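You operate a simulated robot arm through the tools that you are given. There is no shell and no other tool. Be economical: measure what you need, move in short steps, check, and stop when the job is done.

Carry out the task below with a simulated two-armed robot. There is one attempt and no reset: what you move stays moved.

Task
Switch the radio on to FM, tune it to 102 and set the volume to 3.
Fine: hold the radio steady with one hand for the power button and the band switch.

Only the result counts: the job must be done as asked and must still hold three seconds after the hand-in. Knocking over, shifting, dropping, spilling or breaking anything else fails it.

Robot
Two 7-joint arms with two-finger parallel grippers on one trunk, on a base that drives. Base frame: it is fixed to the floor where the robot stands at the start and does not move with it; the origin is under the middle of the robot, x ahead of it, y to its left, z up. Units: m, degrees, N and s.
The left shoulder is at the start at [-0.087, 0.119, 0.839], the right one opposite. With the tool pointing down near the work surface each hand reaches from about 0.16 to 0.58 m from the robot's upright axis, wherever it stands, measured 20 degrees to its own side. Places, roughly: band switch of the radio [0.5, 0.2, 0.8]; power button of the radio [0.5, 0.1, 0.8]; tune knob of the radio [0.6, 0.3, 0.9]; volume knob of the radio [0.6, 0.2, 0.9]. Payload 3.43 kg a hand.
The tool frame of a hand sits at the grasp point between the pads (the TCP): z along the fingers, y along the line on which they close. The tips reach 0.03 m beyond it. Largest opening 0.094 m; finger width 0.028, thickness 0.01; the body of the gripper, 0.05 by 0.096 m, starts 0.055 m behind the TCP.
Orientation is told as [roll, pitch, yaw] about the base's x, y, z axes, in that order, counted from this pose: with the fingers straight down and closing along the base's y, the tool's x points along the base's -x, its y along +y and its z along -z.

Tools
- The arms move only by the tool play_rows. It takes "left_motion", "right_motion" or both (then of equal length, played together; a hand with none holds still); each is a list of rows, each an object of numbers (a shift or turn left out is 0, a gripper value left out holds the last): "tx", "ty", "tz": the shift along the tool's x, y, z in units of 200 mm (1.0 is 200 mm); "ax", "ay", "az": the turn, a rotation vector about the tool's x, y, z in units of 120 degrees (1.0 is 120 degrees); "grip": the opening in per cent of the stroke, from 0 (shut) to 100 (fully open). In form: [{"tx": .., "ty": .., "tz": .., "ax": .., "ay": .., "az": .., "grip": ..}, ...]. A call has 1 to 10 rows; each row is the pose to reach, as a shift and turn from the pose commanded when the call began, along the tool's axes at that moment. A call with a number of a shift or a turn outside -1 to 1 is refused whole. Rows are played at 5 a second. More than 0.05 m and 8.6 degrees between two rows, or a gripper value outside its range, and nothing of the call is played. A pose out of reach is approached as far as the arm can. The call stops where the force on the tool passes 50 N (or 10 N more than at its start, if that is more) or the arm is blocked; 0.2 s more then pass. Each finger travels about 0.153 m/s and halts on what it meets, pressing with about 26 N; the grip force reading is that of the motor and also rises with nothing between the fingers. The clock runs only during rows and for 0.2 s after the last one: add rows that repeat a pose to give the fingers time. The reply holds the time, the measured pose of the TCP, the force on the tool along the base axes, the opening and the grip force, in the units named above and with some noise, with the torque about the TCP (base axes, N m) and any sound that the robot's microphone picked up.
- Cameras (640 x 400 px; columns grow to the right, rows downward): "scene" is now at [0.0284, 0.0321, 1.5607]; the picture's right is [0.29, -0.96, 0.00], its down [-0.68, -0.21, -0.70] and it looks along [0.67, 0.21, -0.71] (base axes); focal length 293 px, centre (320, 200). "left" rides on the left gripper at [0.076, -0.014, -0.103] in its tool frame; the picture's right is [0.18, 0.98, 0.00], its down [-0.75, 0.14, -0.64] and it looks along [-0.63, 0.12, 0.77] (tool axes); focal length 243 px, centre (320, 200). "right" rides on the right gripper at [0.076, 0.014, -0.102] in its tool frame; the picture's right is [-0.18, 0.98, 0.00], its down [-0.75, -0.14, -0.64] and it looks along [-0.63, -0.12, 0.77] (tool axes); focal length 243 px, centre (320, 200). There is no depth. A picture from a camera that has moved, and an enlarged one, comes with that camera's place and axes in the base frame and with its lens. The place of the scene camera against the robot may be out by one fixed shift of up to 0.018 m in any direction.
- snapshot(camera): a new picture of that camera. It takes no simulated time.
- raise_lower(by): slides the trunk up (or, below 0, down) by that many m; the arms and the scene camera ride with it, the base frame stays. It gives what a move gives, with no picture.
- roll_base(legs): drives the robot by 1 to 6 legs, each [ahead, left, turn to the left] in m, m and degrees, along the robot's own axes; the way and the turn of a leg run together, so that a leg with both is an arc; at most 1.5 m and 180 degrees a leg. The arms and the cameras ride along, it lands a little off, and it stops where it bumps. It gives what a move gives.
- pan_tilt(pan, tilt): turns the head with the scene camera to pan (to the left, within 143 degrees either way) and tilt (down, from -29 to 69), counted from straight ahead of the robot. It gives what a move gives.
- zoom(camera, box): a new picture of the part [left, top, right, bottom] of that camera's present view, enlarged. It takes no simulated time.
- sign_off(): hands the job in; it is judged then, once.

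Work in short steps. Places have to be worked out from the pictures, the camera data and where the tool is seen: move nearer, look again, correct. Check each grasp and each placing, and mend what went wrong. You have 120 turns and 92 pictures in all, those below and enlarged ones among them. Open the grippers and draw the arms clear of the work before you hand the job in, unless the task says otherwise; then end with one line.

The tools are called after "Call:" by a JSON object that holds its "fn" and its "kwargs". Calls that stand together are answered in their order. play_rows: Moves the arms, as the interface text tells. Its arguments: {"type":"object","properties":{"left_motion":{"type":"array","items":{"type":"object","properties":{"tx":{"type":"number"},"ty":{"type":"number"},"tz":{"type":"number"},"ax":{"type":"number"},"ay":{"type":"number"},"az":{"type":"number"},"grip":{"type":"number"}}}},"right_motion":{"type":"array","items":{"type":"object","properties":{"tx":{"type":"number"},"ty":{"type":"number"},"tz":{"type":"number"},"ax":{"type":"number"},"ay":{"type":"number"},"az":{"type":"number"},"grip":{"type":"number"}}}}},"required":[]} The other tools are called the same way: raise_lower (by) slides the trunk up or down; roll_base (legs) drives the base; pan_tilt (pan, tilt) turns the head that bears the scene camera; snapshot (camera) takes a picture; zoom (camera, box) takes an enlarged picture of a part of a camera's view; sign_off () hands the job in.

At the start:

```text
time: 0.0
left_ee_pos: [0.3421, 0.2597, 1.2041]
left_tcp_rot: [-0.1, 0.0, -0.1]
left_ft_force: [0.2, 0.2, -1.0]
left_moment: [0.01, 0.01, 0.02]
left_finger_gap: 0.0939
left_gripper_force: 0.1
right_ee_pos: [0.2983, -0.0, 1.221]
right_tcp_rot: [-0.1, 0.0, 0.0]
right_ft_force: [-0.8, -0.1, -1.0]
right_moment: [-0.05, 0.02, 0.01]
right_finger_gap: 0.0939
right_gripper_force: 0.0
trunk travel left (down, up): [-0.264, 0.072]
robot x, y, heading: [0.0012, 0.0027, 0.1]
head pan, tilt: [17.1, 45.2]
```

scene: 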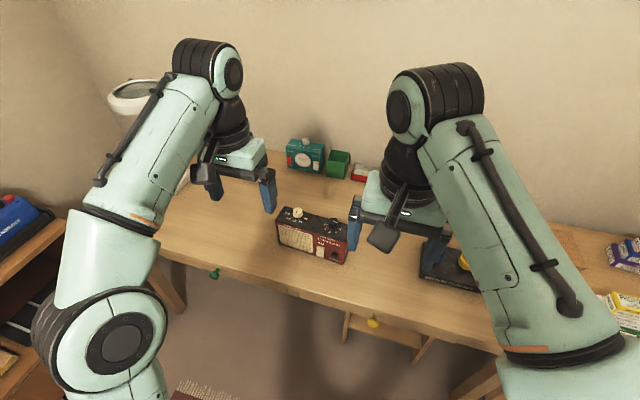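
right: 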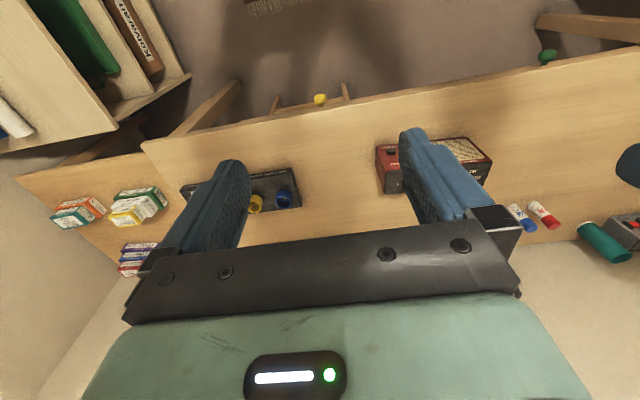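
left: 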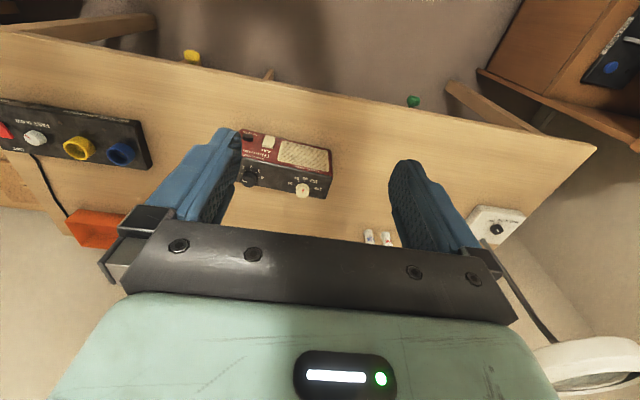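

Start by looking closely at the radio in the scene and left cameras.

Call:
{"fn": "zoom", "kwargs": {"camera": "scene", "box": [265, 195, 361, 270]}}

Call:
{"fn": "zoom", "kwargs": {"camera": "left", "box": [224, 115, 352, 205]}}

```text
5.33 times, centred on (313, 232) of scene
camera zoom: at [0.0284, 0.0321, 1.5607], right [0.29, -0.96, 0.0], down [-0.68, -0.21, -0.7], along [0.67, 0.21, -0.71], focal length 1563 px, centre (357, 27)
```

zoom: 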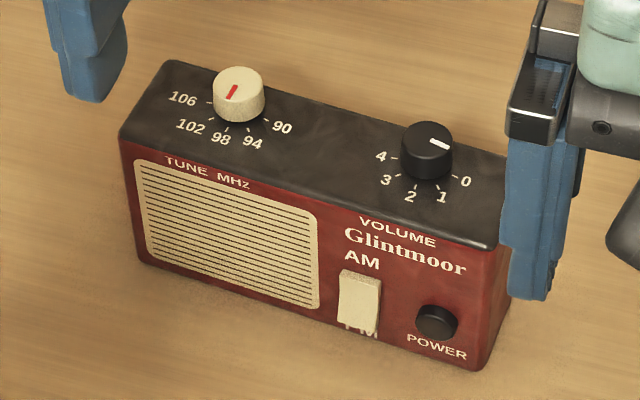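

```text
4.44 times, centred on (288, 160) of left
camera zoom: at [0.2658, 0.2454, 1.3062], right [-0.18, 0.98, 0.0], down [0.75, 0.14, 0.64], along [0.63, 0.12, -0.77], focal length 1078 px, centre (462, 378)
```

zoom: 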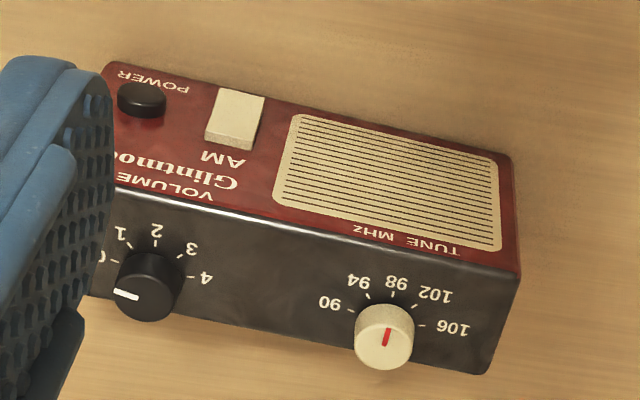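

The radio faces the robot: tune and volume knobs are on top, the AM/FM slider and power button on the front. I'll bring the left hand closer to get a second view for triangulation.

Call:
{"fn": "play_rows", "kwargs": {"left_motion": [{"tx": -0.1, "ty": -0.08, "tz": 0.16}, {"tx": -0.2, "ty": -0.16, "tz": 0.33}, {"tx": -0.3, "ty": -0.25, "tz": 0.5}, {"tx": -0.3, "ty": -0.25, "tz": 0.5}]}}

Call:
{"fn": "snapshot", "kwargs": {"camera": "left"}}

Call:
{"fn": "zoom", "kwargs": {"camera": "left", "box": [240, 110, 400, 210]}}

```text
time: 1.0
left_ee_pos: [0.4017, 0.2115, 1.1036]
left_tcp_rot: [0.0, 0.0, 0.0]
left_ft_force: [0.0, 0.0, 0.4]
left_moment: [0.01, -0.01, 0.02]
left_finger_gap: 0.0941
left_gripper_force: 0.1
right_ee_pos: [0.2977, 0.0013, 1.2197]
right_tcp_rot: [0.0, 0.0, 0.0]
right_ft_force: [0.0, -0.3, 0.6]
right_moment: [-0.04, -0.01, -0.02]
right_finger_gap: 0.094
right_gripper_force: 0.0
trunk travel left (down, up): [-0.264, 0.072]
robot x, y, heading: [-0.0017, 0.0017, -0.1]
head pan, tilt: [17.1, 45.2]
```

```text
86 pictures are left
camera left: at [0.3258, 0.197, 1.205], right [-0.18, 0.98, 0.0], down [0.75, 0.14, 0.64], along [0.63, 0.12, -0.77], focal length 243 px, centre (320, 200)
```

left: 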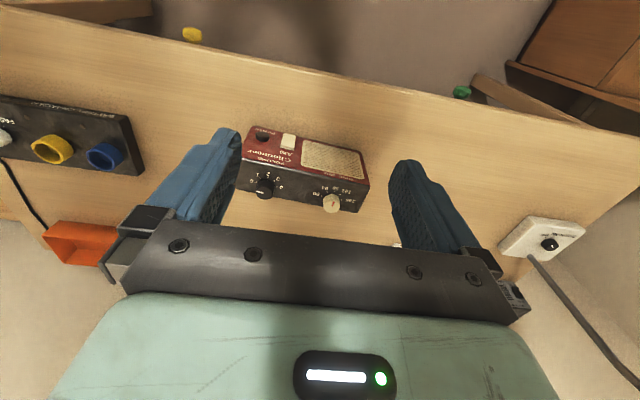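

```text
4.00 times, centred on (320, 160) of left
camera zoom: at [0.3258, 0.197, 1.205], right [-0.18, 0.98, 0.0], down [0.75, 0.14, 0.64], along [0.63, 0.12, -0.77], focal length 970 px, centre (320, 360)
```

zoom: 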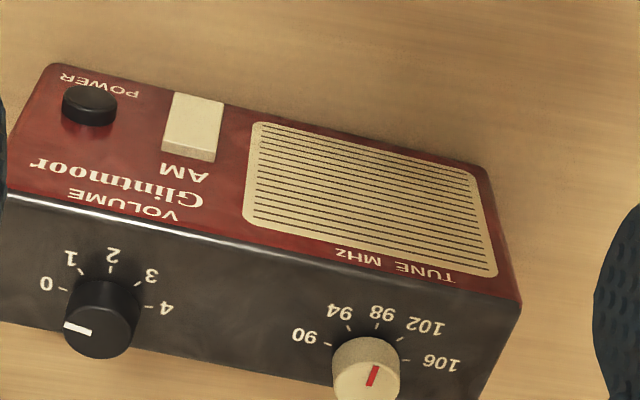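

Triangulating: tune knob ≈(0.590,0.266,0.889), volume ≈(0.58,0.153,0.89), button ≈(0.53,0.13,0.80), radio yaw ≈ -4°. The radio's left end is out of comfortable reach, so I'll drive a bit ahead and left.

Call:
{"fn": "roll_base", "kwargs": {"legs": [[0.12, 0.08, 0]]}}

Call:
{"fn": "snapshot", "kwargs": {"camera": "scene"}}

```text
time: 2.4
left_ee_pos: [0.5211, 0.2893, 1.103]
left_tcp_rot: [0.0, -0.1, -0.2]
left_ft_force: [0.5, 0.0, 0.8]
left_moment: [0.01, 0.01, 0.03]
left_finger_gap: 0.0938
left_gripper_force: 0.0
right_ee_pos: [0.4167, 0.079, 1.2205]
right_tcp_rot: [-0.1, -0.1, -0.1]
right_ft_force: [0.1, 0.4, 0.3]
right_moment: [0.02, -0.01, 0.0]
right_finger_gap: 0.0942
right_gripper_force: 0.1
trunk travel left (down, up): [-0.264, 0.072]
robot x, y, heading: [0.119, 0.0785, -0.2]
head pan, tilt: [17.1, 45.2]
```

```text
84 pictures are left
camera scene: at [0.1478, 0.1107, 1.5607], right [0.29, -0.96, 0.0], down [-0.68, -0.21, -0.7], along [0.67, 0.21, -0.71], focal length 293 px, centre (320, 200)
```

scene: 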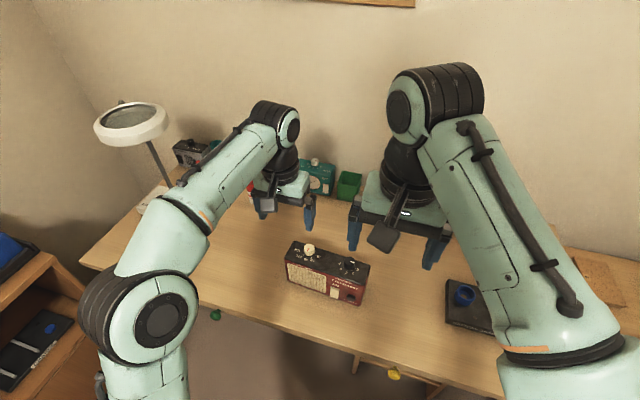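

Rotating the left hand so it closes along the radio's depth, with its camera out to the left.

Call:
{"fn": "play_rows", "kwargs": {"left_motion": [{"az": 0.07}, {"az": 0.14}, {"az": 0.21}, {"az": 0.28}, {"az": 0.35}, {"az": 0.42}, {"az": 0.49}, {"az": 0.56}]}}

Call:
{"fn": "play_rows", "kwargs": {"left_motion": [{"az": 0.07}, {"az": 0.14}, {"az": 0.21}, {"az": 0.225}, {"az": 0.225}]}}

Call:
{"fn": "snapshot", "kwargs": {"camera": "left"}}

Call:
{"fn": "zoom", "kwargs": {"camera": "scene", "box": [275, 230, 383, 310]}}

```text
time: 4.2
left_ee_pos: [0.5213, 0.2898, 1.1032]
left_tcp_rot: [0.0, 0.0, -67.4]
left_ft_force: [0.3, -0.9, 0.8]
left_moment: [-0.01, -0.02, -0.02]
left_finger_gap: 0.094
left_gripper_force: 0.0
right_ee_pos: [0.4166, 0.0775, 1.2201]
right_tcp_rot: [0.1, 0.0, -0.1]
right_ft_force: [0.2, 1.0, -0.2]
right_moment: [0.0, 0.02, -0.02]
right_finger_gap: 0.0939
right_gripper_force: 0.1
trunk travel left (down, up): [-0.264, 0.072]
robot x, y, heading: [0.1205, 0.0795, -0.1]
head pan, tilt: [17.1, 45.2]
```

```text
time: 5.4
left_ee_pos: [0.5213, 0.2905, 1.1036]
left_tcp_rot: [0.0, 0.0, -94.4]
left_ft_force: [-0.3, 0.9, 0.1]
left_moment: [0.0, -0.04, -0.01]
left_finger_gap: 0.0941
left_gripper_force: 0.0
right_ee_pos: [0.4167, 0.0784, 1.2216]
right_tcp_rot: [0.0, 0.0, -0.1]
right_ft_force: [0.2, -0.9, 1.0]
right_moment: [-0.03, 0.01, 0.0]
right_finger_gap: 0.094
right_gripper_force: 0.1
trunk travel left (down, up): [-0.264, 0.072]
robot x, y, heading: [0.1194, 0.0749, 0.3]
head pan, tilt: [17.1, 45.2]
```

```text
83 pictures are left
camera left: at [0.513, 0.3658, 1.2055], right [0.99, 0.11, 0.0], down [0.08, -0.76, 0.64], along [0.07, -0.64, -0.77], focal length 243 px, centre (320, 200)
```

left: 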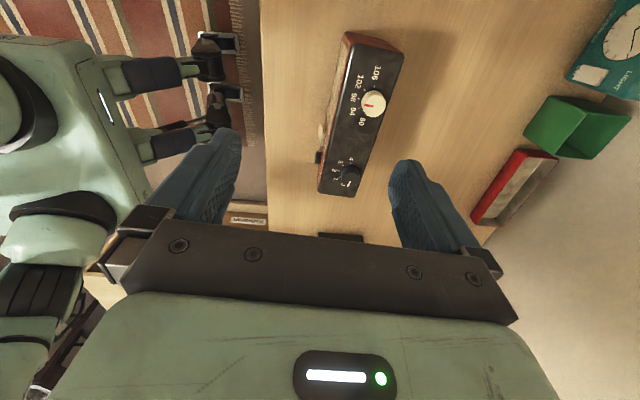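

```text
5.00 times, centred on (329, 270) of scene
camera zoom: at [0.1474, 0.1104, 1.5607], right [0.29, -0.96, 0.0], down [-0.68, -0.21, -0.7], along [0.67, 0.21, -0.71], focal length 1465 px, centre (275, -150)
```

zoom: 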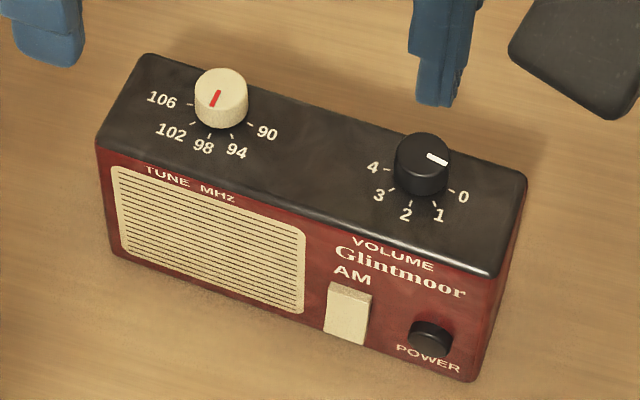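

The left camera now sees the top. Zooming in on both knobs.

Call:
{"fn": "zoom", "kwargs": {"camera": "left", "box": [290, 20, 450, 120]}}

Call:
{"fn": "zoom", "kwargs": {"camera": "left", "box": [290, 110, 434, 200]}}

```text
4.00 times, centred on (370, 70) of left
camera zoom: at [0.513, 0.3658, 1.2055], right [0.99, 0.11, 0.0], down [0.08, -0.76, 0.64], along [0.07, -0.64, -0.77], focal length 970 px, centre (120, 720)
```

zoom: 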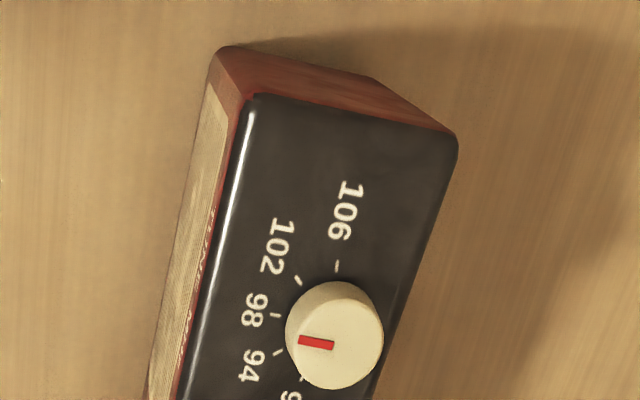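

```text
4.44 times, centred on (362, 155) of left
camera zoom: at [0.513, 0.3658, 1.2055], right [0.99, 0.11, 0.0], down [0.08, -0.76, 0.64], along [0.07, -0.64, -0.77], focal length 1078 px, centre (133, 400)
```

zoom: 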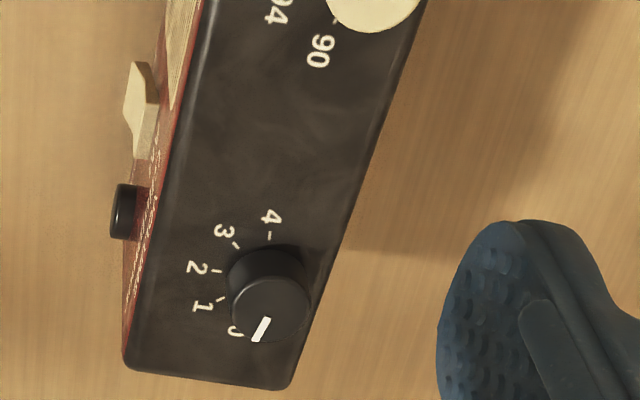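

Pointer analysis: tune reads ≈98 (needs 45° clockwise to reach 102), volume ≈0 (needs ≈135° clockwise). I'll turn the tune knob with the left hand first: pre-rotate back 45°, half close.

Call:
{"fn": "play_rows", "kwargs": {"left_motion": [{"az": -0.065, "grip": 60}, {"az": -0.13}, {"az": -0.195}, {"az": -0.26}, {"az": -0.325}, {"az": -0.375}, {"az": -0.375}]}}

```text
time: 7.0
left_ee_pos: [0.5223, 0.2894, 1.1043]
left_tcp_rot: [0.1, 0.1, -49.3]
left_ft_force: [0.6, -0.7, -0.2]
left_moment: [0.0, 0.0, -0.03]
left_finger_gap: 0.0564
left_gripper_force: 0.1
right_ee_pos: [0.4171, 0.0787, 1.22]
right_tcp_rot: [-0.1, 0.0, -0.1]
right_ft_force: [-0.1, -0.1, -0.8]
right_moment: [0.0, 0.05, -0.03]
right_finger_gap: 0.0939
right_gripper_force: 0.0
trunk travel left (down, up): [-0.264, 0.072]
robot x, y, heading: [0.1207, 0.0804, -0.2]
head pan, tilt: [17.1, 45.2]
```

Moving above the tune knob at z≈0.96 to check alignment.

Call:
{"fn": "play_rows", "kwargs": {"left_motion": [{"tx": -0.08, "ty": 0.047, "tz": 0.18}, {"tx": -0.16, "ty": 0.094, "tz": 0.36}, {"tx": -0.24, "ty": 0.14, "tz": 0.54}, {"tx": -0.3155, "ty": 0.187, "tz": 0.72}, {"tx": -0.3155, "ty": 0.187, "tz": 0.72}]}}

Call:
{"fn": "snapshot", "kwargs": {"camera": "left"}}

Call:
{"fn": "zoom", "kwargs": {"camera": "scene", "box": [255, 190, 399, 310]}}

```text
time: 8.2
left_ee_pos: [0.5916, 0.2665, 0.959]
left_tcp_rot: [-0.1, -0.1, -49.3]
left_ft_force: [0.4, -0.3, 0.2]
left_moment: [-0.02, -0.02, 0.03]
left_finger_gap: 0.0566
left_gripper_force: 0.2
right_ee_pos: [0.4159, 0.079, 1.2208]
right_tcp_rot: [0.0, 0.0, -0.2]
right_ft_force: [0.5, 0.4, 0.5]
right_moment: [0.02, 0.0, 0.01]
right_finger_gap: 0.0939
right_gripper_force: 0.1
trunk travel left (down, up): [-0.264, 0.072]
robot x, y, heading: [0.1195, 0.0809, -0.0]
head pan, tilt: [17.1, 45.2]
```

```text
79 pictures are left
camera left: at [0.5309, 0.3137, 1.0603], right [0.62, 0.78, 0.0], down [0.6, -0.48, 0.64], along [0.5, -0.4, -0.77], focal length 243 px, centre (320, 200)
```

left: 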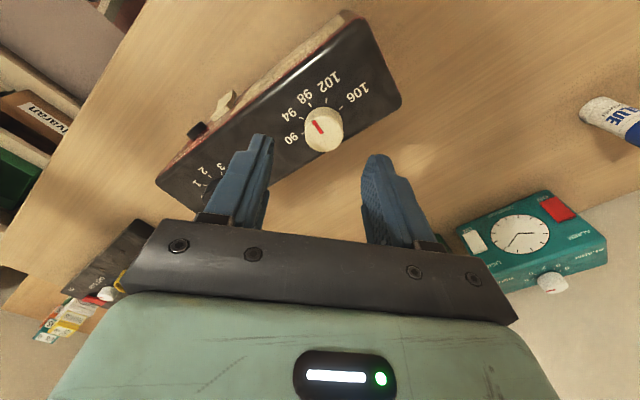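

```text
3.33 times, centred on (327, 250) of scene
camera zoom: at [0.1468, 0.1104, 1.5607], right [0.29, -0.96, 0.0], down [-0.68, -0.21, -0.7], along [0.67, 0.21, -0.71], focal length 977 px, centre (297, 33)
```

zoom: 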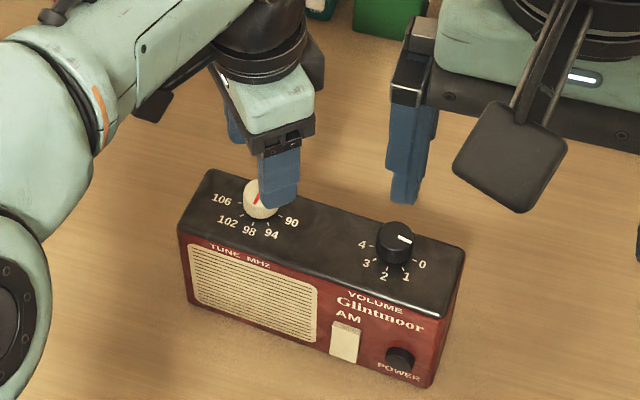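

Call:
{"fn": "zoom", "kwargs": {"camera": "left", "box": [240, 80, 400, 180]}}

```text
4.00 times, centred on (320, 130) of left
camera zoom: at [0.5309, 0.3137, 1.0603], right [0.62, 0.78, 0.0], down [0.6, -0.48, 0.64], along [0.5, -0.4, -0.77], focal length 970 px, centre (320, 480)
```

zoom: 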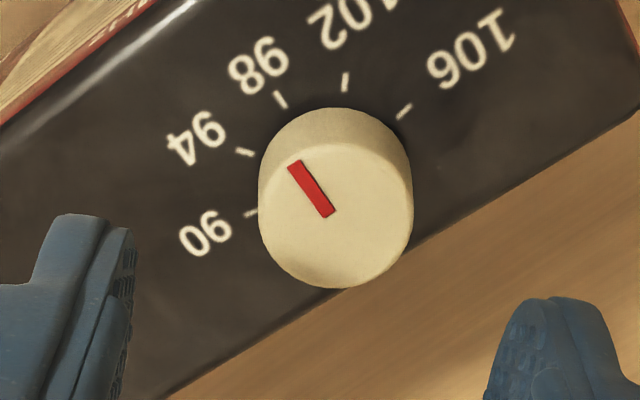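

Knob centre ≈(0.5935,0.2665), pointer on 98, aligned with the fingers. Descending to z≈0.90 and gripping.

Call:
{"fn": "play_rows", "kwargs": {"left_motion": [{"tx": -0.006, "ty": 0.007, "tz": 0.15}, {"tx": -0.006, "ty": 0.007, "tz": 0.28}, {"tx": -0.006, "ty": 0.007, "tz": 0.295}, {"tx": -0.006, "ty": 0.007, "tz": 0.295}]}}

Call:
{"fn": "zoom", "kwargs": {"camera": "left", "box": [220, 80, 420, 205]}}

```text
time: 9.2
left_ee_pos: [0.5922, 0.2657, 0.9051]
left_tcp_rot: [0.3, -0.3, -49.3]
left_ft_force: [-2.1, 3.7, 35.5]
left_moment: [-0.28, 1.23, -0.23]
left_finger_gap: 0.0559
left_gripper_force: 0.2
right_ee_pos: [0.4146, 0.0787, 1.2211]
right_tcp_rot: [0.0, -0.1, -0.1]
right_ft_force: [-0.3, 0.2, -0.3]
right_moment: [-0.02, -0.01, -0.02]
right_finger_gap: 0.0937
right_gripper_force: 0.1
trunk travel left (down, up): [-0.264, 0.072]
robot x, y, heading: [0.1191, 0.0779, 0.1]
head pan, tilt: [17.1, 45.2]
```

```text
3.20 times, centred on (320, 142) of left
camera zoom: at [0.5306, 0.3139, 1.0061], right [0.62, 0.78, 0.0], down [0.59, -0.48, 0.65], along [0.51, -0.4, -0.76], focal length 776 px, centre (320, 384)
```

zoom: 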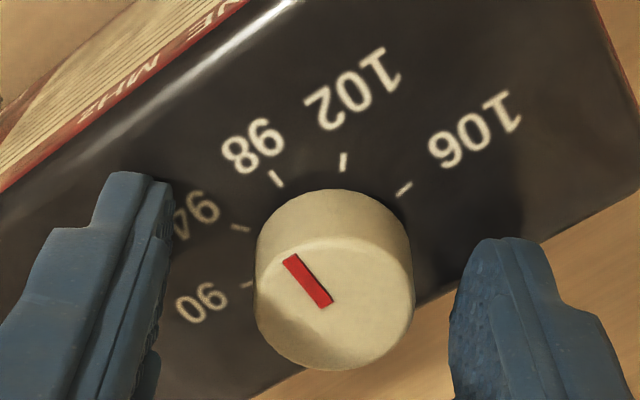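

The tips touched the radio top (z≈0.875). Backing up 9 mm, then closing on the knob.

Call:
{"fn": "play_rows", "kwargs": {"left_motion": [{"tz": -0.045}, {"tz": -0.045, "grip": 0}, {"tz": -0.045}, {"tz": -0.045}]}}

Call:
{"fn": "zoom", "kwargs": {"camera": "left", "box": [220, 80, 420, 205]}}

```text
time: 10.2
left_ee_pos: [0.5938, 0.2658, 0.9092]
left_tcp_rot: [-0.2, 0.1, -49.2]
left_ft_force: [-0.8, -0.4, -8.4]
left_moment: [0.29, -0.08, 0.03]
left_finger_gap: 0.0288
left_gripper_force: 26.1
right_ee_pos: [0.4163, 0.079, 1.2193]
right_tcp_rot: [0.0, 0.0, -0.1]
right_ft_force: [-0.1, 0.7, -0.5]
right_moment: [-0.02, -0.01, 0.03]
right_finger_gap: 0.094
right_gripper_force: 0.0
trunk travel left (down, up): [-0.264, 0.072]
robot x, y, heading: [0.1168, 0.076, -0.2]
head pan, tilt: [17.1, 45.2]
```

```text
3.20 times, centred on (320, 142) of left
camera zoom: at [0.5331, 0.3144, 1.0107], right [0.63, 0.78, 0.0], down [0.6, -0.48, 0.64], along [0.5, -0.4, -0.77], focal length 776 px, centre (320, 384)
```

zoom: 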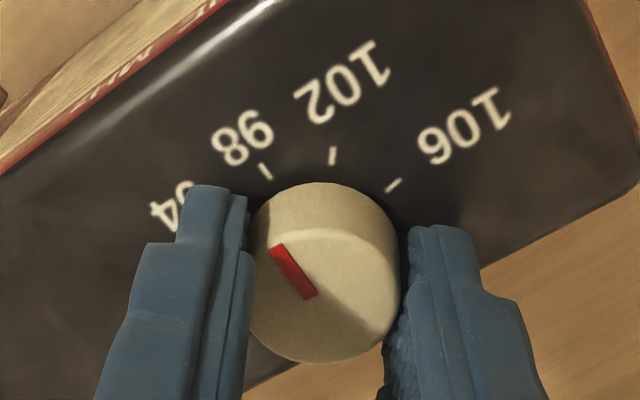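

Gripped (29 mm). Turning 45° clockwise.

Call:
{"fn": "play_rows", "kwargs": {"left_motion": [{"az": 0.065}, {"az": 0.13}, {"az": 0.195}, {"az": 0.26}, {"az": 0.325}, {"az": 0.375}, {"az": 0.375}]}}

Call:
{"fn": "zoom", "kwargs": {"camera": "left", "box": [220, 80, 420, 205]}}

```text
time: 11.8
left_ee_pos: [0.5943, 0.2664, 0.9097]
left_tcp_rot: [0.1, 0.0, -94.4]
left_ft_force: [1.2, 0.4, -7.1]
left_moment: [0.26, -0.18, -0.01]
left_finger_gap: 0.0286
left_gripper_force: 26.2
right_ee_pos: [0.416, 0.0773, 1.2208]
right_tcp_rot: [0.0, 0.0, -0.1]
right_ft_force: [0.7, 0.0, 0.0]
right_moment: [0.0, 0.01, 0.0]
right_finger_gap: 0.0939
right_gripper_force: 0.1
trunk travel left (down, up): [-0.264, 0.072]
robot x, y, heading: [0.1209, 0.0775, -0.1]
head pan, tilt: [17.1, 45.2]
```

```text
3.20 times, centred on (320, 142) of left
camera zoom: at [0.5854, 0.3432, 1.011], right [0.99, 0.11, 0.0], down [0.08, -0.76, 0.64], along [0.07, -0.64, -0.77], focal length 776 px, centre (320, 384)
```

zoom: 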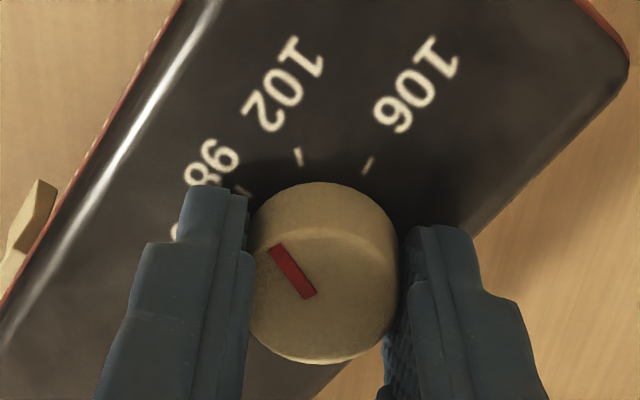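

It looks like the radio itself may have turned with the knob. Checking with the scene camera.

Call:
{"fn": "zoom", "kwargs": {"camera": "scene", "box": [255, 190, 399, 310]}}

```text
3.33 times, centred on (327, 250) of scene
camera zoom: at [0.148, 0.1106, 1.5607], right [0.29, -0.96, 0.0], down [-0.68, -0.21, -0.7], along [0.67, 0.21, -0.71], focal length 977 px, centre (297, 33)
```

zoom: 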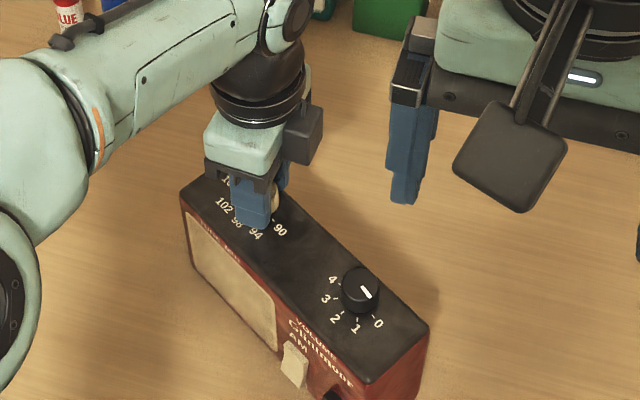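

The radio pivoted with the knob, so it needs holding. I'll turn it back the same way to restore its orientation.

Call:
{"fn": "play_rows", "kwargs": {"left_motion": [{"az": -0.06}, {"az": -0.12}, {"az": -0.18}, {"az": -0.25}, {"az": -0.25}]}}

Call:
{"fn": "zoom", "kwargs": {"camera": "scene", "box": [255, 190, 399, 310]}}

Call:
{"fn": "snapshot", "kwargs": {"camera": "left"}}

```text
time: 13.0
left_ee_pos: [0.5923, 0.2657, 0.9101]
left_tcp_rot: [-0.1, 0.0, -64.2]
left_ft_force: [1.3, 0.5, -3.8]
left_moment: [0.0, 0.06, 0.0]
left_finger_gap: 0.0286
left_gripper_force: 26.6
right_ee_pos: [0.4171, 0.0776, 1.2201]
right_tcp_rot: [0.0, 0.0, -0.3]
right_ft_force: [0.0, -0.7, 0.4]
right_moment: [0.0, 0.02, 0.02]
right_finger_gap: 0.0943
right_gripper_force: 0.0
trunk travel left (down, up): [-0.264, 0.072]
robot x, y, heading: [0.1154, 0.077, -0.2]
head pan, tilt: [17.1, 45.2]
```

```text
3.33 times, centred on (327, 250) of scene
camera zoom: at [0.1479, 0.1107, 1.5607], right [0.29, -0.96, 0.0], down [-0.68, -0.21, -0.7], along [0.67, 0.21, -0.71], focal length 977 px, centre (297, 33)
```

zoom: 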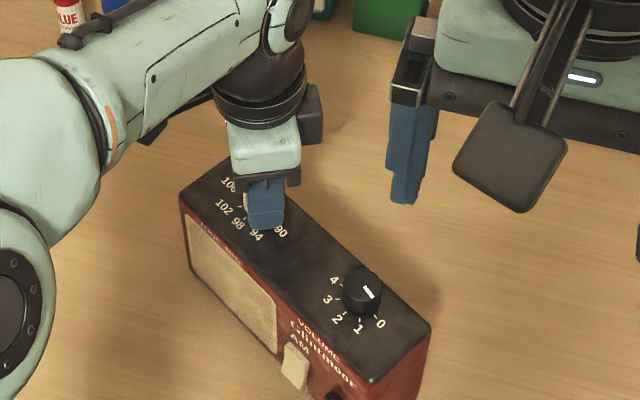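

```text
71 pictures are left
camera left: at [0.547, 0.3282, 1.0111], right [0.8, 0.59, 0.0], down [0.46, -0.62, 0.64], along [0.38, -0.52, -0.77], focal length 243 px, centre (320, 200)
```

left: 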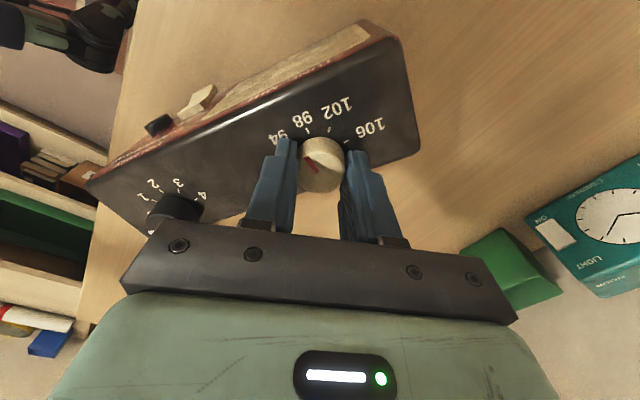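

The knob slipped back while the radio stayed turned. I'll release, rise, and re-measure the radio's pose, then use one hand to grip the body.

Call:
{"fn": "play_rows", "kwargs": {"left_motion": [{"grip": 60}, {"grip": 60}, {"tz": -0.2}, {"tz": -0.4}, {"tz": -0.6}, {"tz": -0.7}, {"tz": -0.7}]}}

Call:
{"fn": "snapshot", "kwargs": {"camera": "left"}}

Call:
{"fn": "zoom", "kwargs": {"camera": "left", "box": [200, 60, 440, 210]}}

```text
time: 14.6
left_ee_pos: [0.5915, 0.266, 1.0499]
left_tcp_rot: [0.0, 0.0, -64.3]
left_ft_force: [0.5, -0.9, 0.1]
left_moment: [-0.02, 0.03, -0.01]
left_finger_gap: 0.0565
left_gripper_force: 0.1
right_ee_pos: [0.4168, 0.0787, 1.2205]
right_tcp_rot: [0.0, 0.0, -0.1]
right_ft_force: [0.3, -0.8, -0.2]
right_moment: [0.0, -0.01, -0.04]
right_finger_gap: 0.0941
right_gripper_force: 0.0
trunk travel left (down, up): [-0.264, 0.072]
robot x, y, heading: [0.1197, 0.0787, -0.1]
head pan, tilt: [17.1, 45.2]
```

```text
70 pictures are left
camera left: at [0.5458, 0.328, 1.1509], right [0.81, 0.59, 0.0], down [0.45, -0.62, 0.64], along [0.38, -0.52, -0.77], focal length 243 px, centre (320, 200)
```

left: 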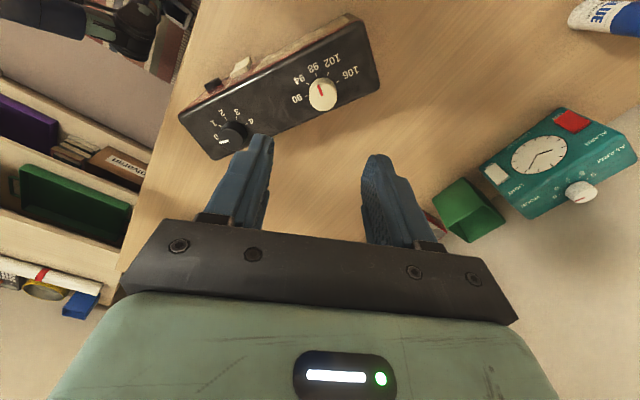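

```text
2.67 times, centred on (320, 135) of left
camera zoom: at [0.5458, 0.328, 1.1509], right [0.81, 0.59, 0.0], down [0.45, -0.62, 0.64], along [0.38, -0.52, -0.77], focal length 647 px, centre (320, 373)
```

zoom: 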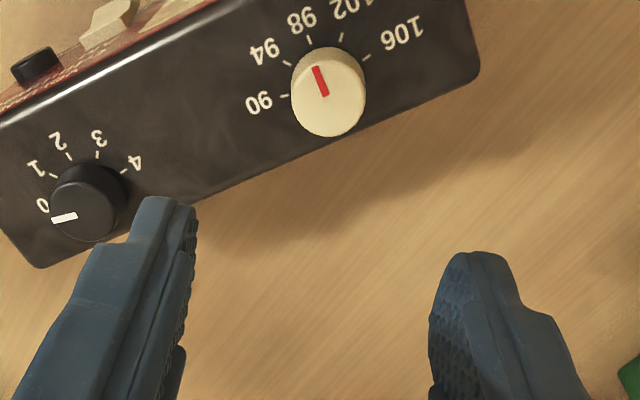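

Radio now: centre ≈(0.5565,0.2274), yaw ≈-30°, depth ≈0.064. I'll turn the left hand to yaw -120 to grip its body near the left end.

Call:
{"fn": "play_rows", "kwargs": {"left_motion": [{"az": 0.067, "grip": 100}, {"az": 0.134}, {"az": 0.2}, {"az": 0.267}, {"az": 0.333}, {"az": 0.4}, {"az": 0.467}, {"az": 0.467}]}}

Call:
{"fn": "zoom", "kwargs": {"camera": "left", "box": [200, 20, 440, 170]}}

```text
time: 16.4
left_ee_pos: [0.5928, 0.2658, 1.0511]
left_tcp_rot: [0.0, -0.1, -120.5]
left_ft_force: [1.0, -0.7, 0.4]
left_moment: [-0.02, 0.03, -0.02]
left_finger_gap: 0.094
left_gripper_force: 0.0
right_ee_pos: [0.4156, 0.0786, 1.2207]
right_tcp_rot: [0.0, 0.0, -0.1]
right_ft_force: [0.0, 0.2, -0.1]
right_moment: [0.04, -0.02, 0.01]
right_finger_gap: 0.0941
right_gripper_force: 0.1
trunk travel left (down, up): [-0.264, 0.072]
robot x, y, heading: [0.1226, 0.0782, -0.1]
head pan, tilt: [17.1, 45.2]
```

```text
2.67 times, centred on (320, 95) of left
camera zoom: at [0.6192, 0.3386, 1.1515], right [0.94, -0.34, 0.0], down [-0.26, -0.72, 0.64], along [-0.22, -0.6, -0.77], focal length 647 px, centre (320, 480)
```

zoom: 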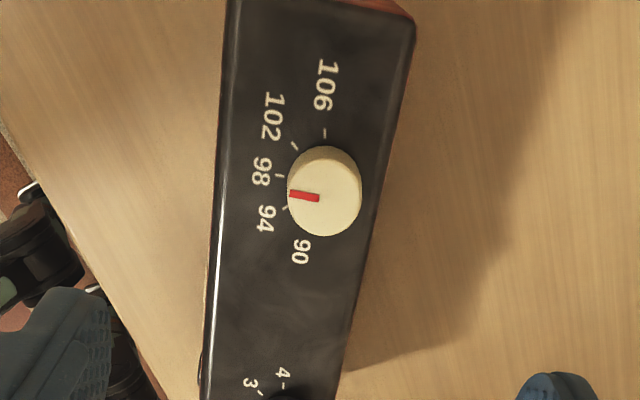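

Aligned well. Shift over the left end and partly descend.

Call:
{"fn": "play_rows", "kwargs": {"left_motion": [{"tx": 0.087, "ty": -0.03, "tz": 0.15}, {"tx": 0.174, "ty": -0.061, "tz": 0.3}, {"tx": 0.174, "ty": -0.061, "tz": 0.5}, {"tx": 0.174, "ty": -0.061, "tz": 0.6}, {"tx": 0.174, "ty": -0.061, "tz": 0.6}]}}

Call:
{"fn": "snapshot", "kwargs": {"camera": "left"}}

Call:
{"fn": "zoom", "kwargs": {"camera": "scene", "box": [255, 190, 399, 310]}}

```text
time: 17.6
left_ee_pos: [0.5998, 0.3019, 0.9276]
left_tcp_rot: [0.0, 0.0, -120.3]
left_ft_force: [-0.8, 0.1, 0.3]
left_moment: [0.01, -0.01, -0.02]
left_finger_gap: 0.0938
left_gripper_force: 0.0
right_ee_pos: [0.4165, 0.0779, 1.221]
right_tcp_rot: [0.0, 0.0, -0.1]
right_ft_force: [-0.9, -0.5, -0.1]
right_moment: [-0.01, 0.02, -0.01]
right_finger_gap: 0.094
right_gripper_force: 0.0
trunk travel left (down, up): [-0.264, 0.072]
robot x, y, heading: [0.1207, 0.0807, -0.2]
head pan, tilt: [17.1, 45.2]
```

```text
67 pictures are left
camera left: at [0.6264, 0.3749, 1.0294], right [0.94, -0.34, 0.0], down [-0.26, -0.72, 0.64], along [-0.22, -0.6, -0.77], focal length 243 px, centre (320, 200)
```

left: 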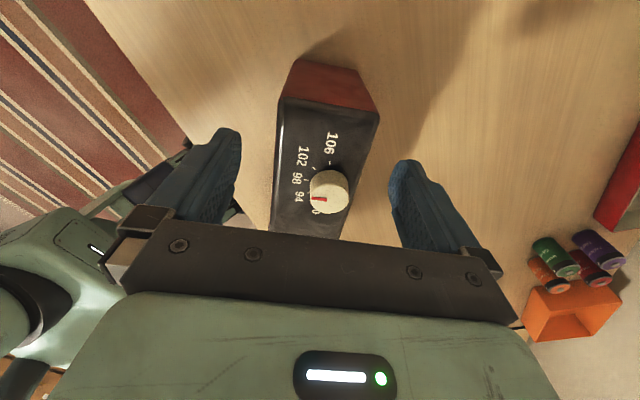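

```text
3.33 times, centred on (327, 250) of scene
camera zoom: at [0.1473, 0.1103, 1.5607], right [0.29, -0.96, 0.0], down [-0.68, -0.21, -0.7], along [0.67, 0.21, -0.71], focal length 977 px, centre (297, 33)
```

zoom: 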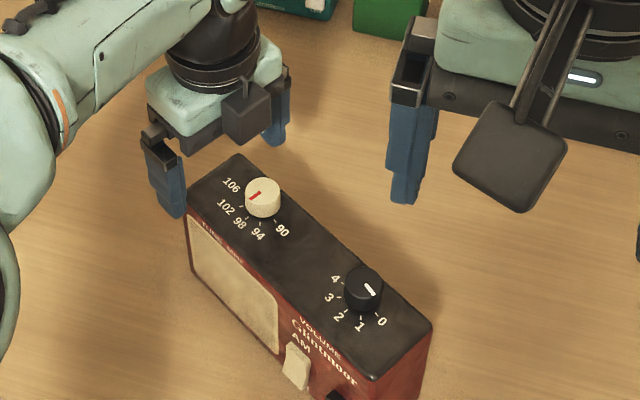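

Fingers straddle the left end. Descend to z≈0.852 and close on the body.

Call:
{"fn": "play_rows", "kwargs": {"left_motion": [{"tz": 0.15}, {"tz": 0.3}, {"tz": 0.38}, {"tz": 0.38, "grip": 0}, {"tz": 0.38}, {"tz": 0.38}]}}

Call:
{"fn": "zoom", "kwargs": {"camera": "scene", "box": [255, 190, 399, 310]}}

```text
time: 19.0
left_ee_pos: [0.6015, 0.3021, 0.8547]
left_tcp_rot: [0.0, 0.0, -120.3]
left_ft_force: [0.3, 0.6, 1.6]
left_moment: [0.26, 0.13, 0.36]
left_finger_gap: 0.0746
left_gripper_force: 26.3
right_ee_pos: [0.417, 0.078, 1.2203]
right_tcp_rot: [0.0, 0.0, -0.1]
right_ft_force: [-0.6, 0.6, -0.5]
right_moment: [-0.04, -0.01, 0.03]
right_finger_gap: 0.0939
right_gripper_force: 0.1
trunk travel left (down, up): [-0.264, 0.072]
robot x, y, heading: [0.119, 0.0781, -0.1]
head pan, tilt: [17.1, 45.2]
```

```text
3.33 times, centred on (327, 250) of scene
camera zoom: at [0.1475, 0.1103, 1.5607], right [0.29, -0.96, 0.0], down [-0.68, -0.21, -0.7], along [0.67, 0.21, -0.71], focal length 977 px, centre (297, 33)
```

zoom: 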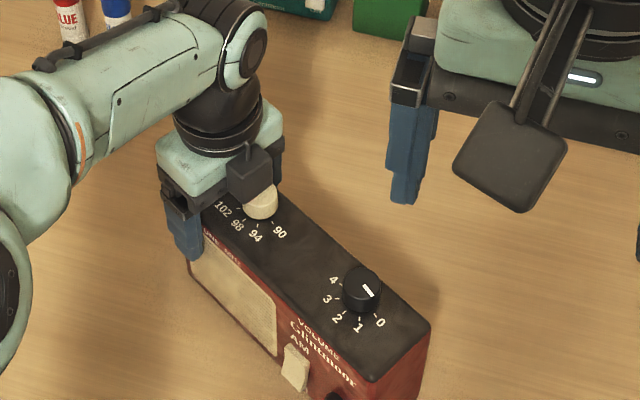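

Held (75 mm). Swing the radio back to yaw ≈-4 and restore its place, sliding on the table.

Call:
{"fn": "play_rows", "kwargs": {"left_motion": [{"az": -0.045, "tx": -0.012, "ty": -0.02}, {"az": -0.09, "tx": -0.025, "ty": -0.04}, {"az": -0.135, "tx": -0.038, "ty": -0.06}, {"az": -0.18, "tx": -0.05, "ty": -0.085}, {"az": -0.217, "tx": -0.063, "ty": -0.108}, {"az": -0.217, "tx": -0.063, "ty": -0.108}]}}

Call:
{"fn": "zoom", "kwargs": {"camera": "scene", "box": [255, 190, 399, 310]}}

```text
time: 20.4
left_ee_pos: [0.5728, 0.3024, 0.8538]
left_tcp_rot: [-0.1, 0.0, -94.1]
left_ft_force: [-1.3, 0.2, 0.1]
left_moment: [0.1, 0.01, -0.26]
left_finger_gap: 0.0744
left_gripper_force: 25.9
right_ee_pos: [0.4166, 0.0793, 1.2201]
right_tcp_rot: [0.0, -0.1, -0.1]
right_ft_force: [0.4, 0.9, 0.5]
right_moment: [-0.01, 0.01, 0.04]
right_finger_gap: 0.0941
right_gripper_force: 0.1
trunk travel left (down, up): [-0.264, 0.072]
robot x, y, heading: [0.1189, 0.0825, 0.0]
head pan, tilt: [17.1, 45.2]
```

```text
3.33 times, centred on (327, 250) of scene
camera zoom: at [0.1476, 0.1106, 1.5607], right [0.29, -0.96, 0.0], down [-0.68, -0.21, -0.7], along [0.67, 0.21, -0.71], focal length 977 px, centre (297, 33)
```

zoom: 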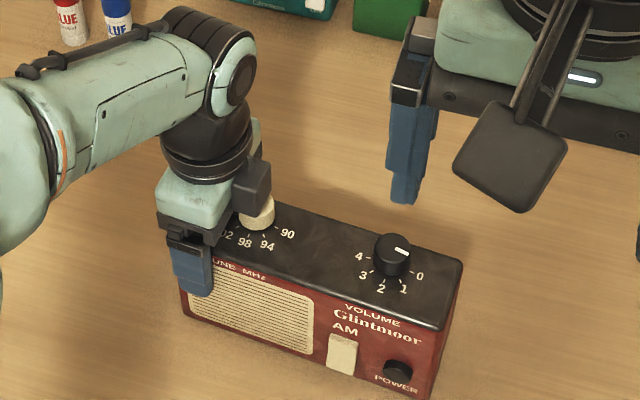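

The radio is straight again, held by the left hand. Now prepare the right hand: yaw +90, for the volume knob.

Call:
{"fn": "play_rows", "kwargs": {"right_motion": [{"az": -0.07, "grip": 60}, {"az": -0.14}, {"az": -0.21}, {"az": -0.28}, {"az": -0.35}, {"az": -0.42}, {"az": -0.49}, {"az": -0.56}, {"az": -0.63}, {"az": -0.7}]}}

```text
time: 22.6
left_ee_pos: [0.5744, 0.3019, 0.8542]
left_tcp_rot: [-0.1, 0.1, -94.3]
left_ft_force: [0.2, -0.5, -0.2]
left_moment: [0.53, -0.01, 0.03]
left_finger_gap: 0.0746
left_gripper_force: 25.9
right_ee_pos: [0.4164, 0.0785, 1.2212]
right_tcp_rot: [0.0, 0.0, 84.1]
right_ft_force: [-0.3, 0.3, -0.5]
right_moment: [-0.01, -0.01, -0.01]
right_finger_gap: 0.0564
right_gripper_force: 0.1
trunk travel left (down, up): [-0.264, 0.072]
robot x, y, heading: [0.1195, 0.0797, -0.1]
head pan, tilt: [17.1, 45.2]
```

Move the right hand over the volume knob at z≈1.02.

Call:
{"fn": "play_rows", "kwargs": {"right_motion": [{"tx": -0.07, "ty": -0.13, "tz": 0.16}, {"tx": -0.14, "ty": -0.26, "tz": 0.32}, {"tx": -0.21, "ty": -0.39, "tz": 0.48}, {"tx": -0.29, "ty": -0.52, "tz": 0.65}, {"tx": -0.36, "ty": -0.65, "tz": 0.82}, {"tx": -0.429, "ty": -0.77, "tz": 1.0}, {"tx": -0.429, "ty": -0.77, "tz": 1.0, "az": -0.05}]}}

Call:
{"fn": "snapshot", "kwargs": {"camera": "right"}}

Call:
{"fn": "zoom", "kwargs": {"camera": "right", "box": [240, 80, 400, 180]}}

```text
time: 24.2
left_ee_pos: [0.5753, 0.3013, 0.8541]
left_tcp_rot: [0.0, 0.0, -94.3]
left_ft_force: [0.5, -0.7, -0.2]
left_moment: [0.04, 0.12, 0.05]
left_finger_gap: 0.0743
left_gripper_force: 26.5
right_ee_pos: [0.578, 0.1465, 1.0199]
right_tcp_rot: [-0.2, 0.0, 90.0]
right_ft_force: [-0.8, 0.4, -0.4]
right_moment: [-0.01, -0.01, -0.02]
right_finger_gap: 0.0565
right_gripper_force: 0.1
trunk travel left (down, up): [-0.264, 0.072]
robot x, y, heading: [0.118, 0.0772, -0.0]
head pan, tilt: [17.1, 45.2]
```

```text
63 pictures are left
camera right: at [0.5647, 0.0706, 1.1229], right [-0.98, 0.18, 0.0], down [0.14, 0.75, 0.64], along [0.12, 0.63, -0.77], focal length 243 px, centre (320, 200)
```

right: 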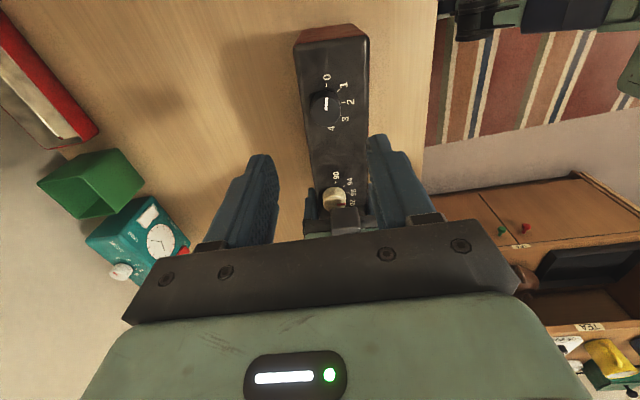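

```text
4.00 times, centred on (320, 130) of right
camera zoom: at [0.5647, 0.0706, 1.1229], right [-0.98, 0.18, 0.0], down [0.14, 0.75, 0.64], along [0.12, 0.63, -0.77], focal length 970 px, centre (320, 480)
```

zoom: 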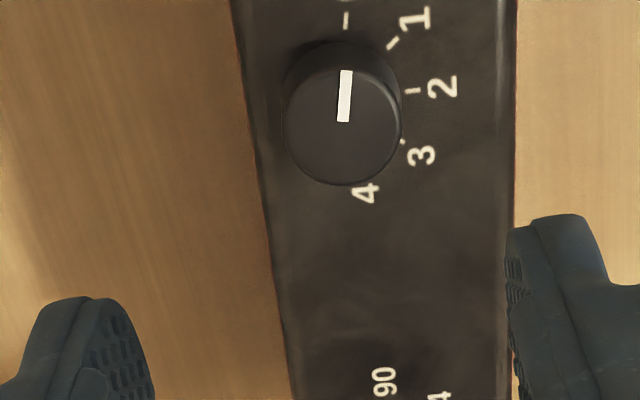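

Pointer exactly at 0; knob centre ≈(0.575,0.154). Correct and descend to 0.95, then look again.

Call:
{"fn": "play_rows", "kwargs": {"right_motion": [{"tx": -0.0375, "ty": 0.0165, "tz": 0.17}, {"tx": -0.0375, "ty": 0.0165, "tz": 0.35}, {"tx": -0.0375, "ty": 0.0165, "tz": 0.35}]}}

Call:
{"fn": "zoom", "kwargs": {"camera": "right", "box": [220, 80, 420, 205]}}

```text
time: 25.0
left_ee_pos: [0.5742, 0.3, 0.8544]
left_tcp_rot: [0.0, 0.1, -94.3]
left_ft_force: [2.0, 0.1, -0.3]
left_moment: [-0.07, 0.05, 0.21]
left_finger_gap: 0.0742
left_gripper_force: 25.5
right_ee_pos: [0.5765, 0.1538, 0.9515]
right_tcp_rot: [0.0, 0.1, 89.9]
right_ft_force: [0.0, 0.0, -0.8]
right_moment: [0.0, 0.01, -0.02]
right_finger_gap: 0.0565
right_gripper_force: 0.0
trunk travel left (down, up): [-0.264, 0.072]
robot x, y, heading: [0.1207, 0.0786, -0.2]
head pan, tilt: [17.1, 45.2]
```

```text
3.20 times, centred on (320, 142) of right
camera zoom: at [0.5635, 0.0783, 1.0536], right [-0.98, 0.19, 0.0], down [0.14, 0.75, 0.64], along [0.12, 0.63, -0.77], focal length 776 px, centre (320, 384)
```

zoom: 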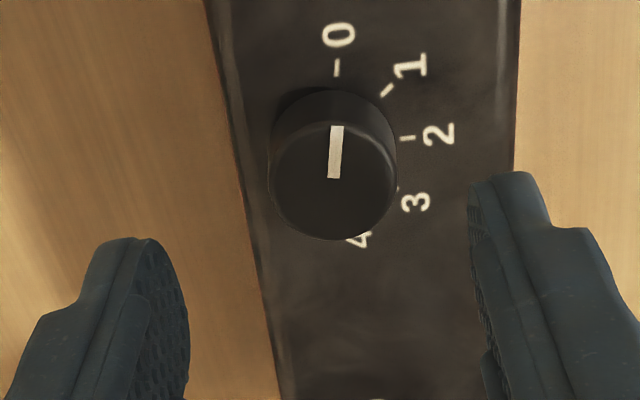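

Descend and grip the volume knob.

Call:
{"fn": "play_rows", "kwargs": {"right_motion": [{"tx": -0.005, "ty": 0.009, "tz": 0.12}, {"tx": -0.005, "ty": 0.009, "tz": 0.2125}, {"tx": -0.005, "ty": 0.009, "tz": 0.2125, "grip": 0}, {"tx": -0.005, "ty": 0.009, "tz": 0.2125}, {"tx": -0.005, "ty": 0.009, "tz": 0.2125}]}}

Call:
{"fn": "zoom", "kwargs": {"camera": "right", "box": [220, 80, 420, 205]}}

```text
time: 26.2
left_ee_pos: [0.5749, 0.3023, 0.8538]
left_tcp_rot: [0.0, 0.1, -94.4]
left_ft_force: [1.8, 0.6, -0.1]
left_moment: [-0.1, 0.06, 0.26]
left_finger_gap: 0.0744
left_gripper_force: 26.2
right_ee_pos: [0.574, 0.1562, 0.9063]
right_tcp_rot: [-0.1, 0.0, 89.8]
right_ft_force: [0.7, -0.6, -0.3]
right_moment: [-0.02, -0.05, -0.05]
right_finger_gap: 0.029
right_gripper_force: 26.0
trunk travel left (down, up): [-0.264, 0.072]
robot x, y, heading: [0.1178, 0.0742, -0.2]
head pan, tilt: [17.1, 45.2]
```

```text
3.20 times, centred on (320, 142) of right
camera zoom: at [0.5606, 0.0805, 1.0091], right [-0.98, 0.19, 0.0], down [0.14, 0.75, 0.64], along [0.12, 0.63, -0.77], focal length 776 px, centre (320, 384)
```

zoom: 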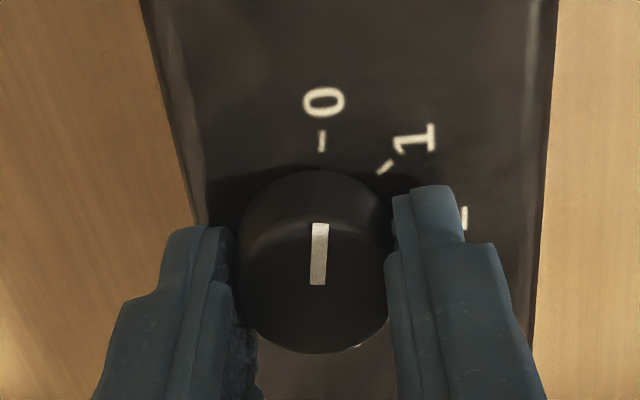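

Gripped without side force. Turn 75° clockwise first, then check.

Call:
{"fn": "play_rows", "kwargs": {"right_motion": [{"az": 0.07}, {"az": 0.14}, {"az": 0.21}, {"az": 0.28}, {"az": 0.35}, {"az": 0.42}, {"az": 0.49}, {"az": 0.56}, {"az": 0.625}, {"az": 0.625}]}}

Call:
{"fn": "zoom", "kwargs": {"camera": "right", "box": [220, 80, 420, 205]}}

Call:
{"fn": "zoom", "kwargs": {"camera": "scene", "box": [255, 190, 399, 310]}}

```text
time: 28.4
left_ee_pos: [0.5747, 0.3031, 0.8549]
left_tcp_rot: [-0.1, 0.1, -94.3]
left_ft_force: [-7.7, 8.5, 0.2]
left_moment: [-0.5, -0.17, -1.34]
left_finger_gap: 0.0744
left_gripper_force: 26.5
right_ee_pos: [0.5734, 0.1548, 0.9074]
right_tcp_rot: [-0.1, 0.0, 14.7]
right_ft_force: [9.2, -8.5, -0.6]
right_moment: [-0.31, -0.35, 0.06]
right_finger_gap: 0.0285
right_gripper_force: 26.4
trunk travel left (down, up): [-0.264, 0.072]
robot x, y, heading: [0.1215, 0.0789, -0.1]
head pan, tilt: [17.1, 45.2]
```

```text
3.20 times, centred on (320, 142) of right
camera zoom: at [0.4979, 0.1498, 1.0104], right [-0.07, 1.0, 0.0], down [0.76, 0.06, 0.64], along [0.64, 0.04, -0.77], focal length 776 px, centre (320, 384)
```

zoom: 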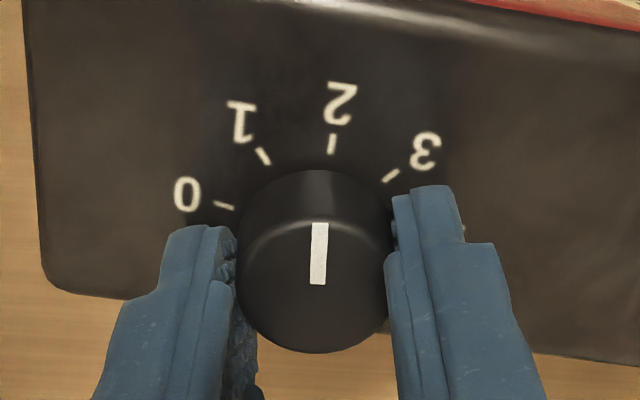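

```text
3.33 times, centred on (327, 250) of scene
camera zoom: at [0.148, 0.1105, 1.5607], right [0.29, -0.96, 0.0], down [-0.68, -0.21, -0.7], along [0.67, 0.21, -0.71], focal length 977 px, centre (297, 33)
```

zoom: 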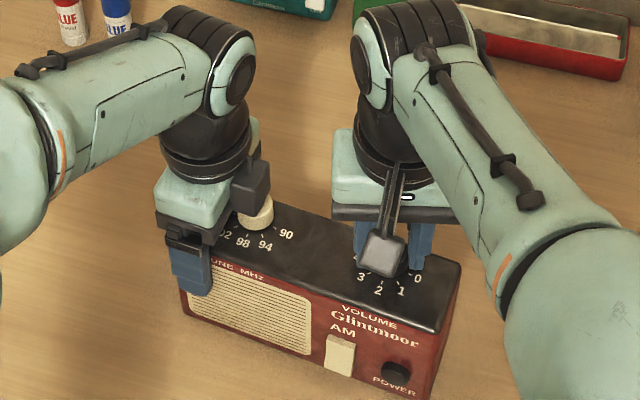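

Knob turns properly with the radio held (now ≈1.7). Another 60°.

Call:
{"fn": "play_rows", "kwargs": {"right_motion": [{"az": 0.07}, {"az": 0.14}, {"az": 0.21}, {"az": 0.28}, {"az": 0.35}, {"az": 0.42}, {"az": 0.49}, {"az": 0.5}, {"az": 0.5}]}}

Call:
{"fn": "zoom", "kwargs": {"camera": "right", "box": [220, 80, 420, 205]}}

```text
time: 30.4
left_ee_pos: [0.5754, 0.3045, 0.8542]
left_tcp_rot: [0.0, 0.3, -94.1]
left_ft_force: [-1.3, 23.0, 0.8]
left_moment: [0.1, -0.3, -0.46]
left_finger_gap: 0.0743
left_gripper_force: 26.2
right_ee_pos: [0.5744, 0.1538, 0.9068]
right_tcp_rot: [-0.1, -0.3, -45.3]
right_ft_force: [2.8, -22.7, -0.6]
right_moment: [-0.5, 0.05, 0.07]
right_finger_gap: 0.0285
right_gripper_force: 25.9
trunk travel left (down, up): [-0.264, 0.072]
robot x, y, heading: [0.1151, 0.0782, -0.1]
head pan, tilt: [17.1, 45.2]
```

```text
3.20 times, centred on (320, 142) of right
camera zoom: at [0.532, 0.2183, 1.0097], right [0.83, 0.56, 0.0], down [0.43, -0.63, 0.65], along [0.36, -0.54, -0.76], focal length 776 px, centre (320, 384)
```

zoom: 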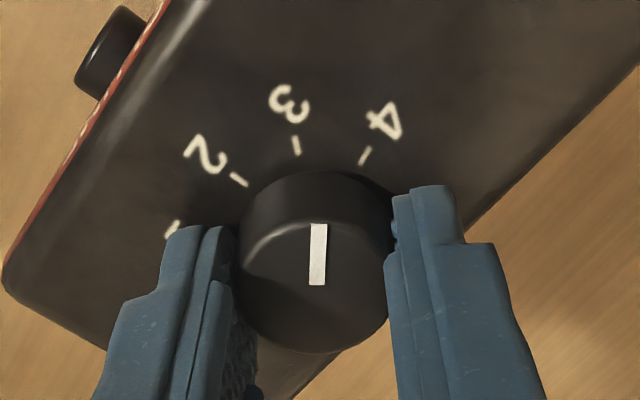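

The tick geometry fits 40° spacing rather than 45°, so I overshot by ≈15°. Turn back 15° and recheck.

Call:
{"fn": "play_rows", "kwargs": {"right_motion": [{"az": -0.06}, {"az": -0.125}, {"az": -0.125}]}}

Call:
{"fn": "zoom", "kwargs": {"camera": "right", "box": [220, 80, 420, 205]}}

```text
time: 31.2
left_ee_pos: [0.5743, 0.3041, 0.8541]
left_tcp_rot: [-0.1, 0.2, -94.2]
left_ft_force: [-2.1, 21.8, -0.5]
left_moment: [0.17, -0.3, -0.63]
left_finger_gap: 0.0744
left_gripper_force: 26.4
right_ee_pos: [0.5747, 0.154, 0.906]
right_tcp_rot: [-0.2, -0.2, -30.0]
right_ft_force: [3.2, -21.0, -0.1]
right_moment: [-0.5, 0.01, 0.06]
right_finger_gap: 0.0286
right_gripper_force: 26.0
trunk travel left (down, up): [-0.264, 0.072]
robot x, y, heading: [0.1184, 0.0775, -0.0]
head pan, tilt: [17.1, 45.2]
```

```text
3.20 times, centred on (320, 142) of right
camera zoom: at [0.5169, 0.2052, 1.0095], right [0.65, 0.76, 0.0], down [0.58, -0.5, 0.65], along [0.49, -0.42, -0.76], focal length 776 px, centre (320, 384)
```

zoom: 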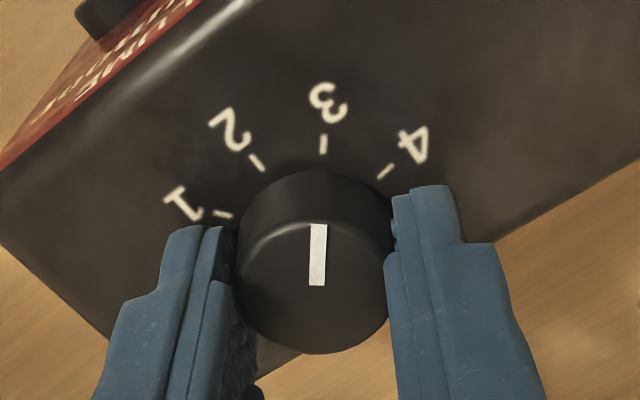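

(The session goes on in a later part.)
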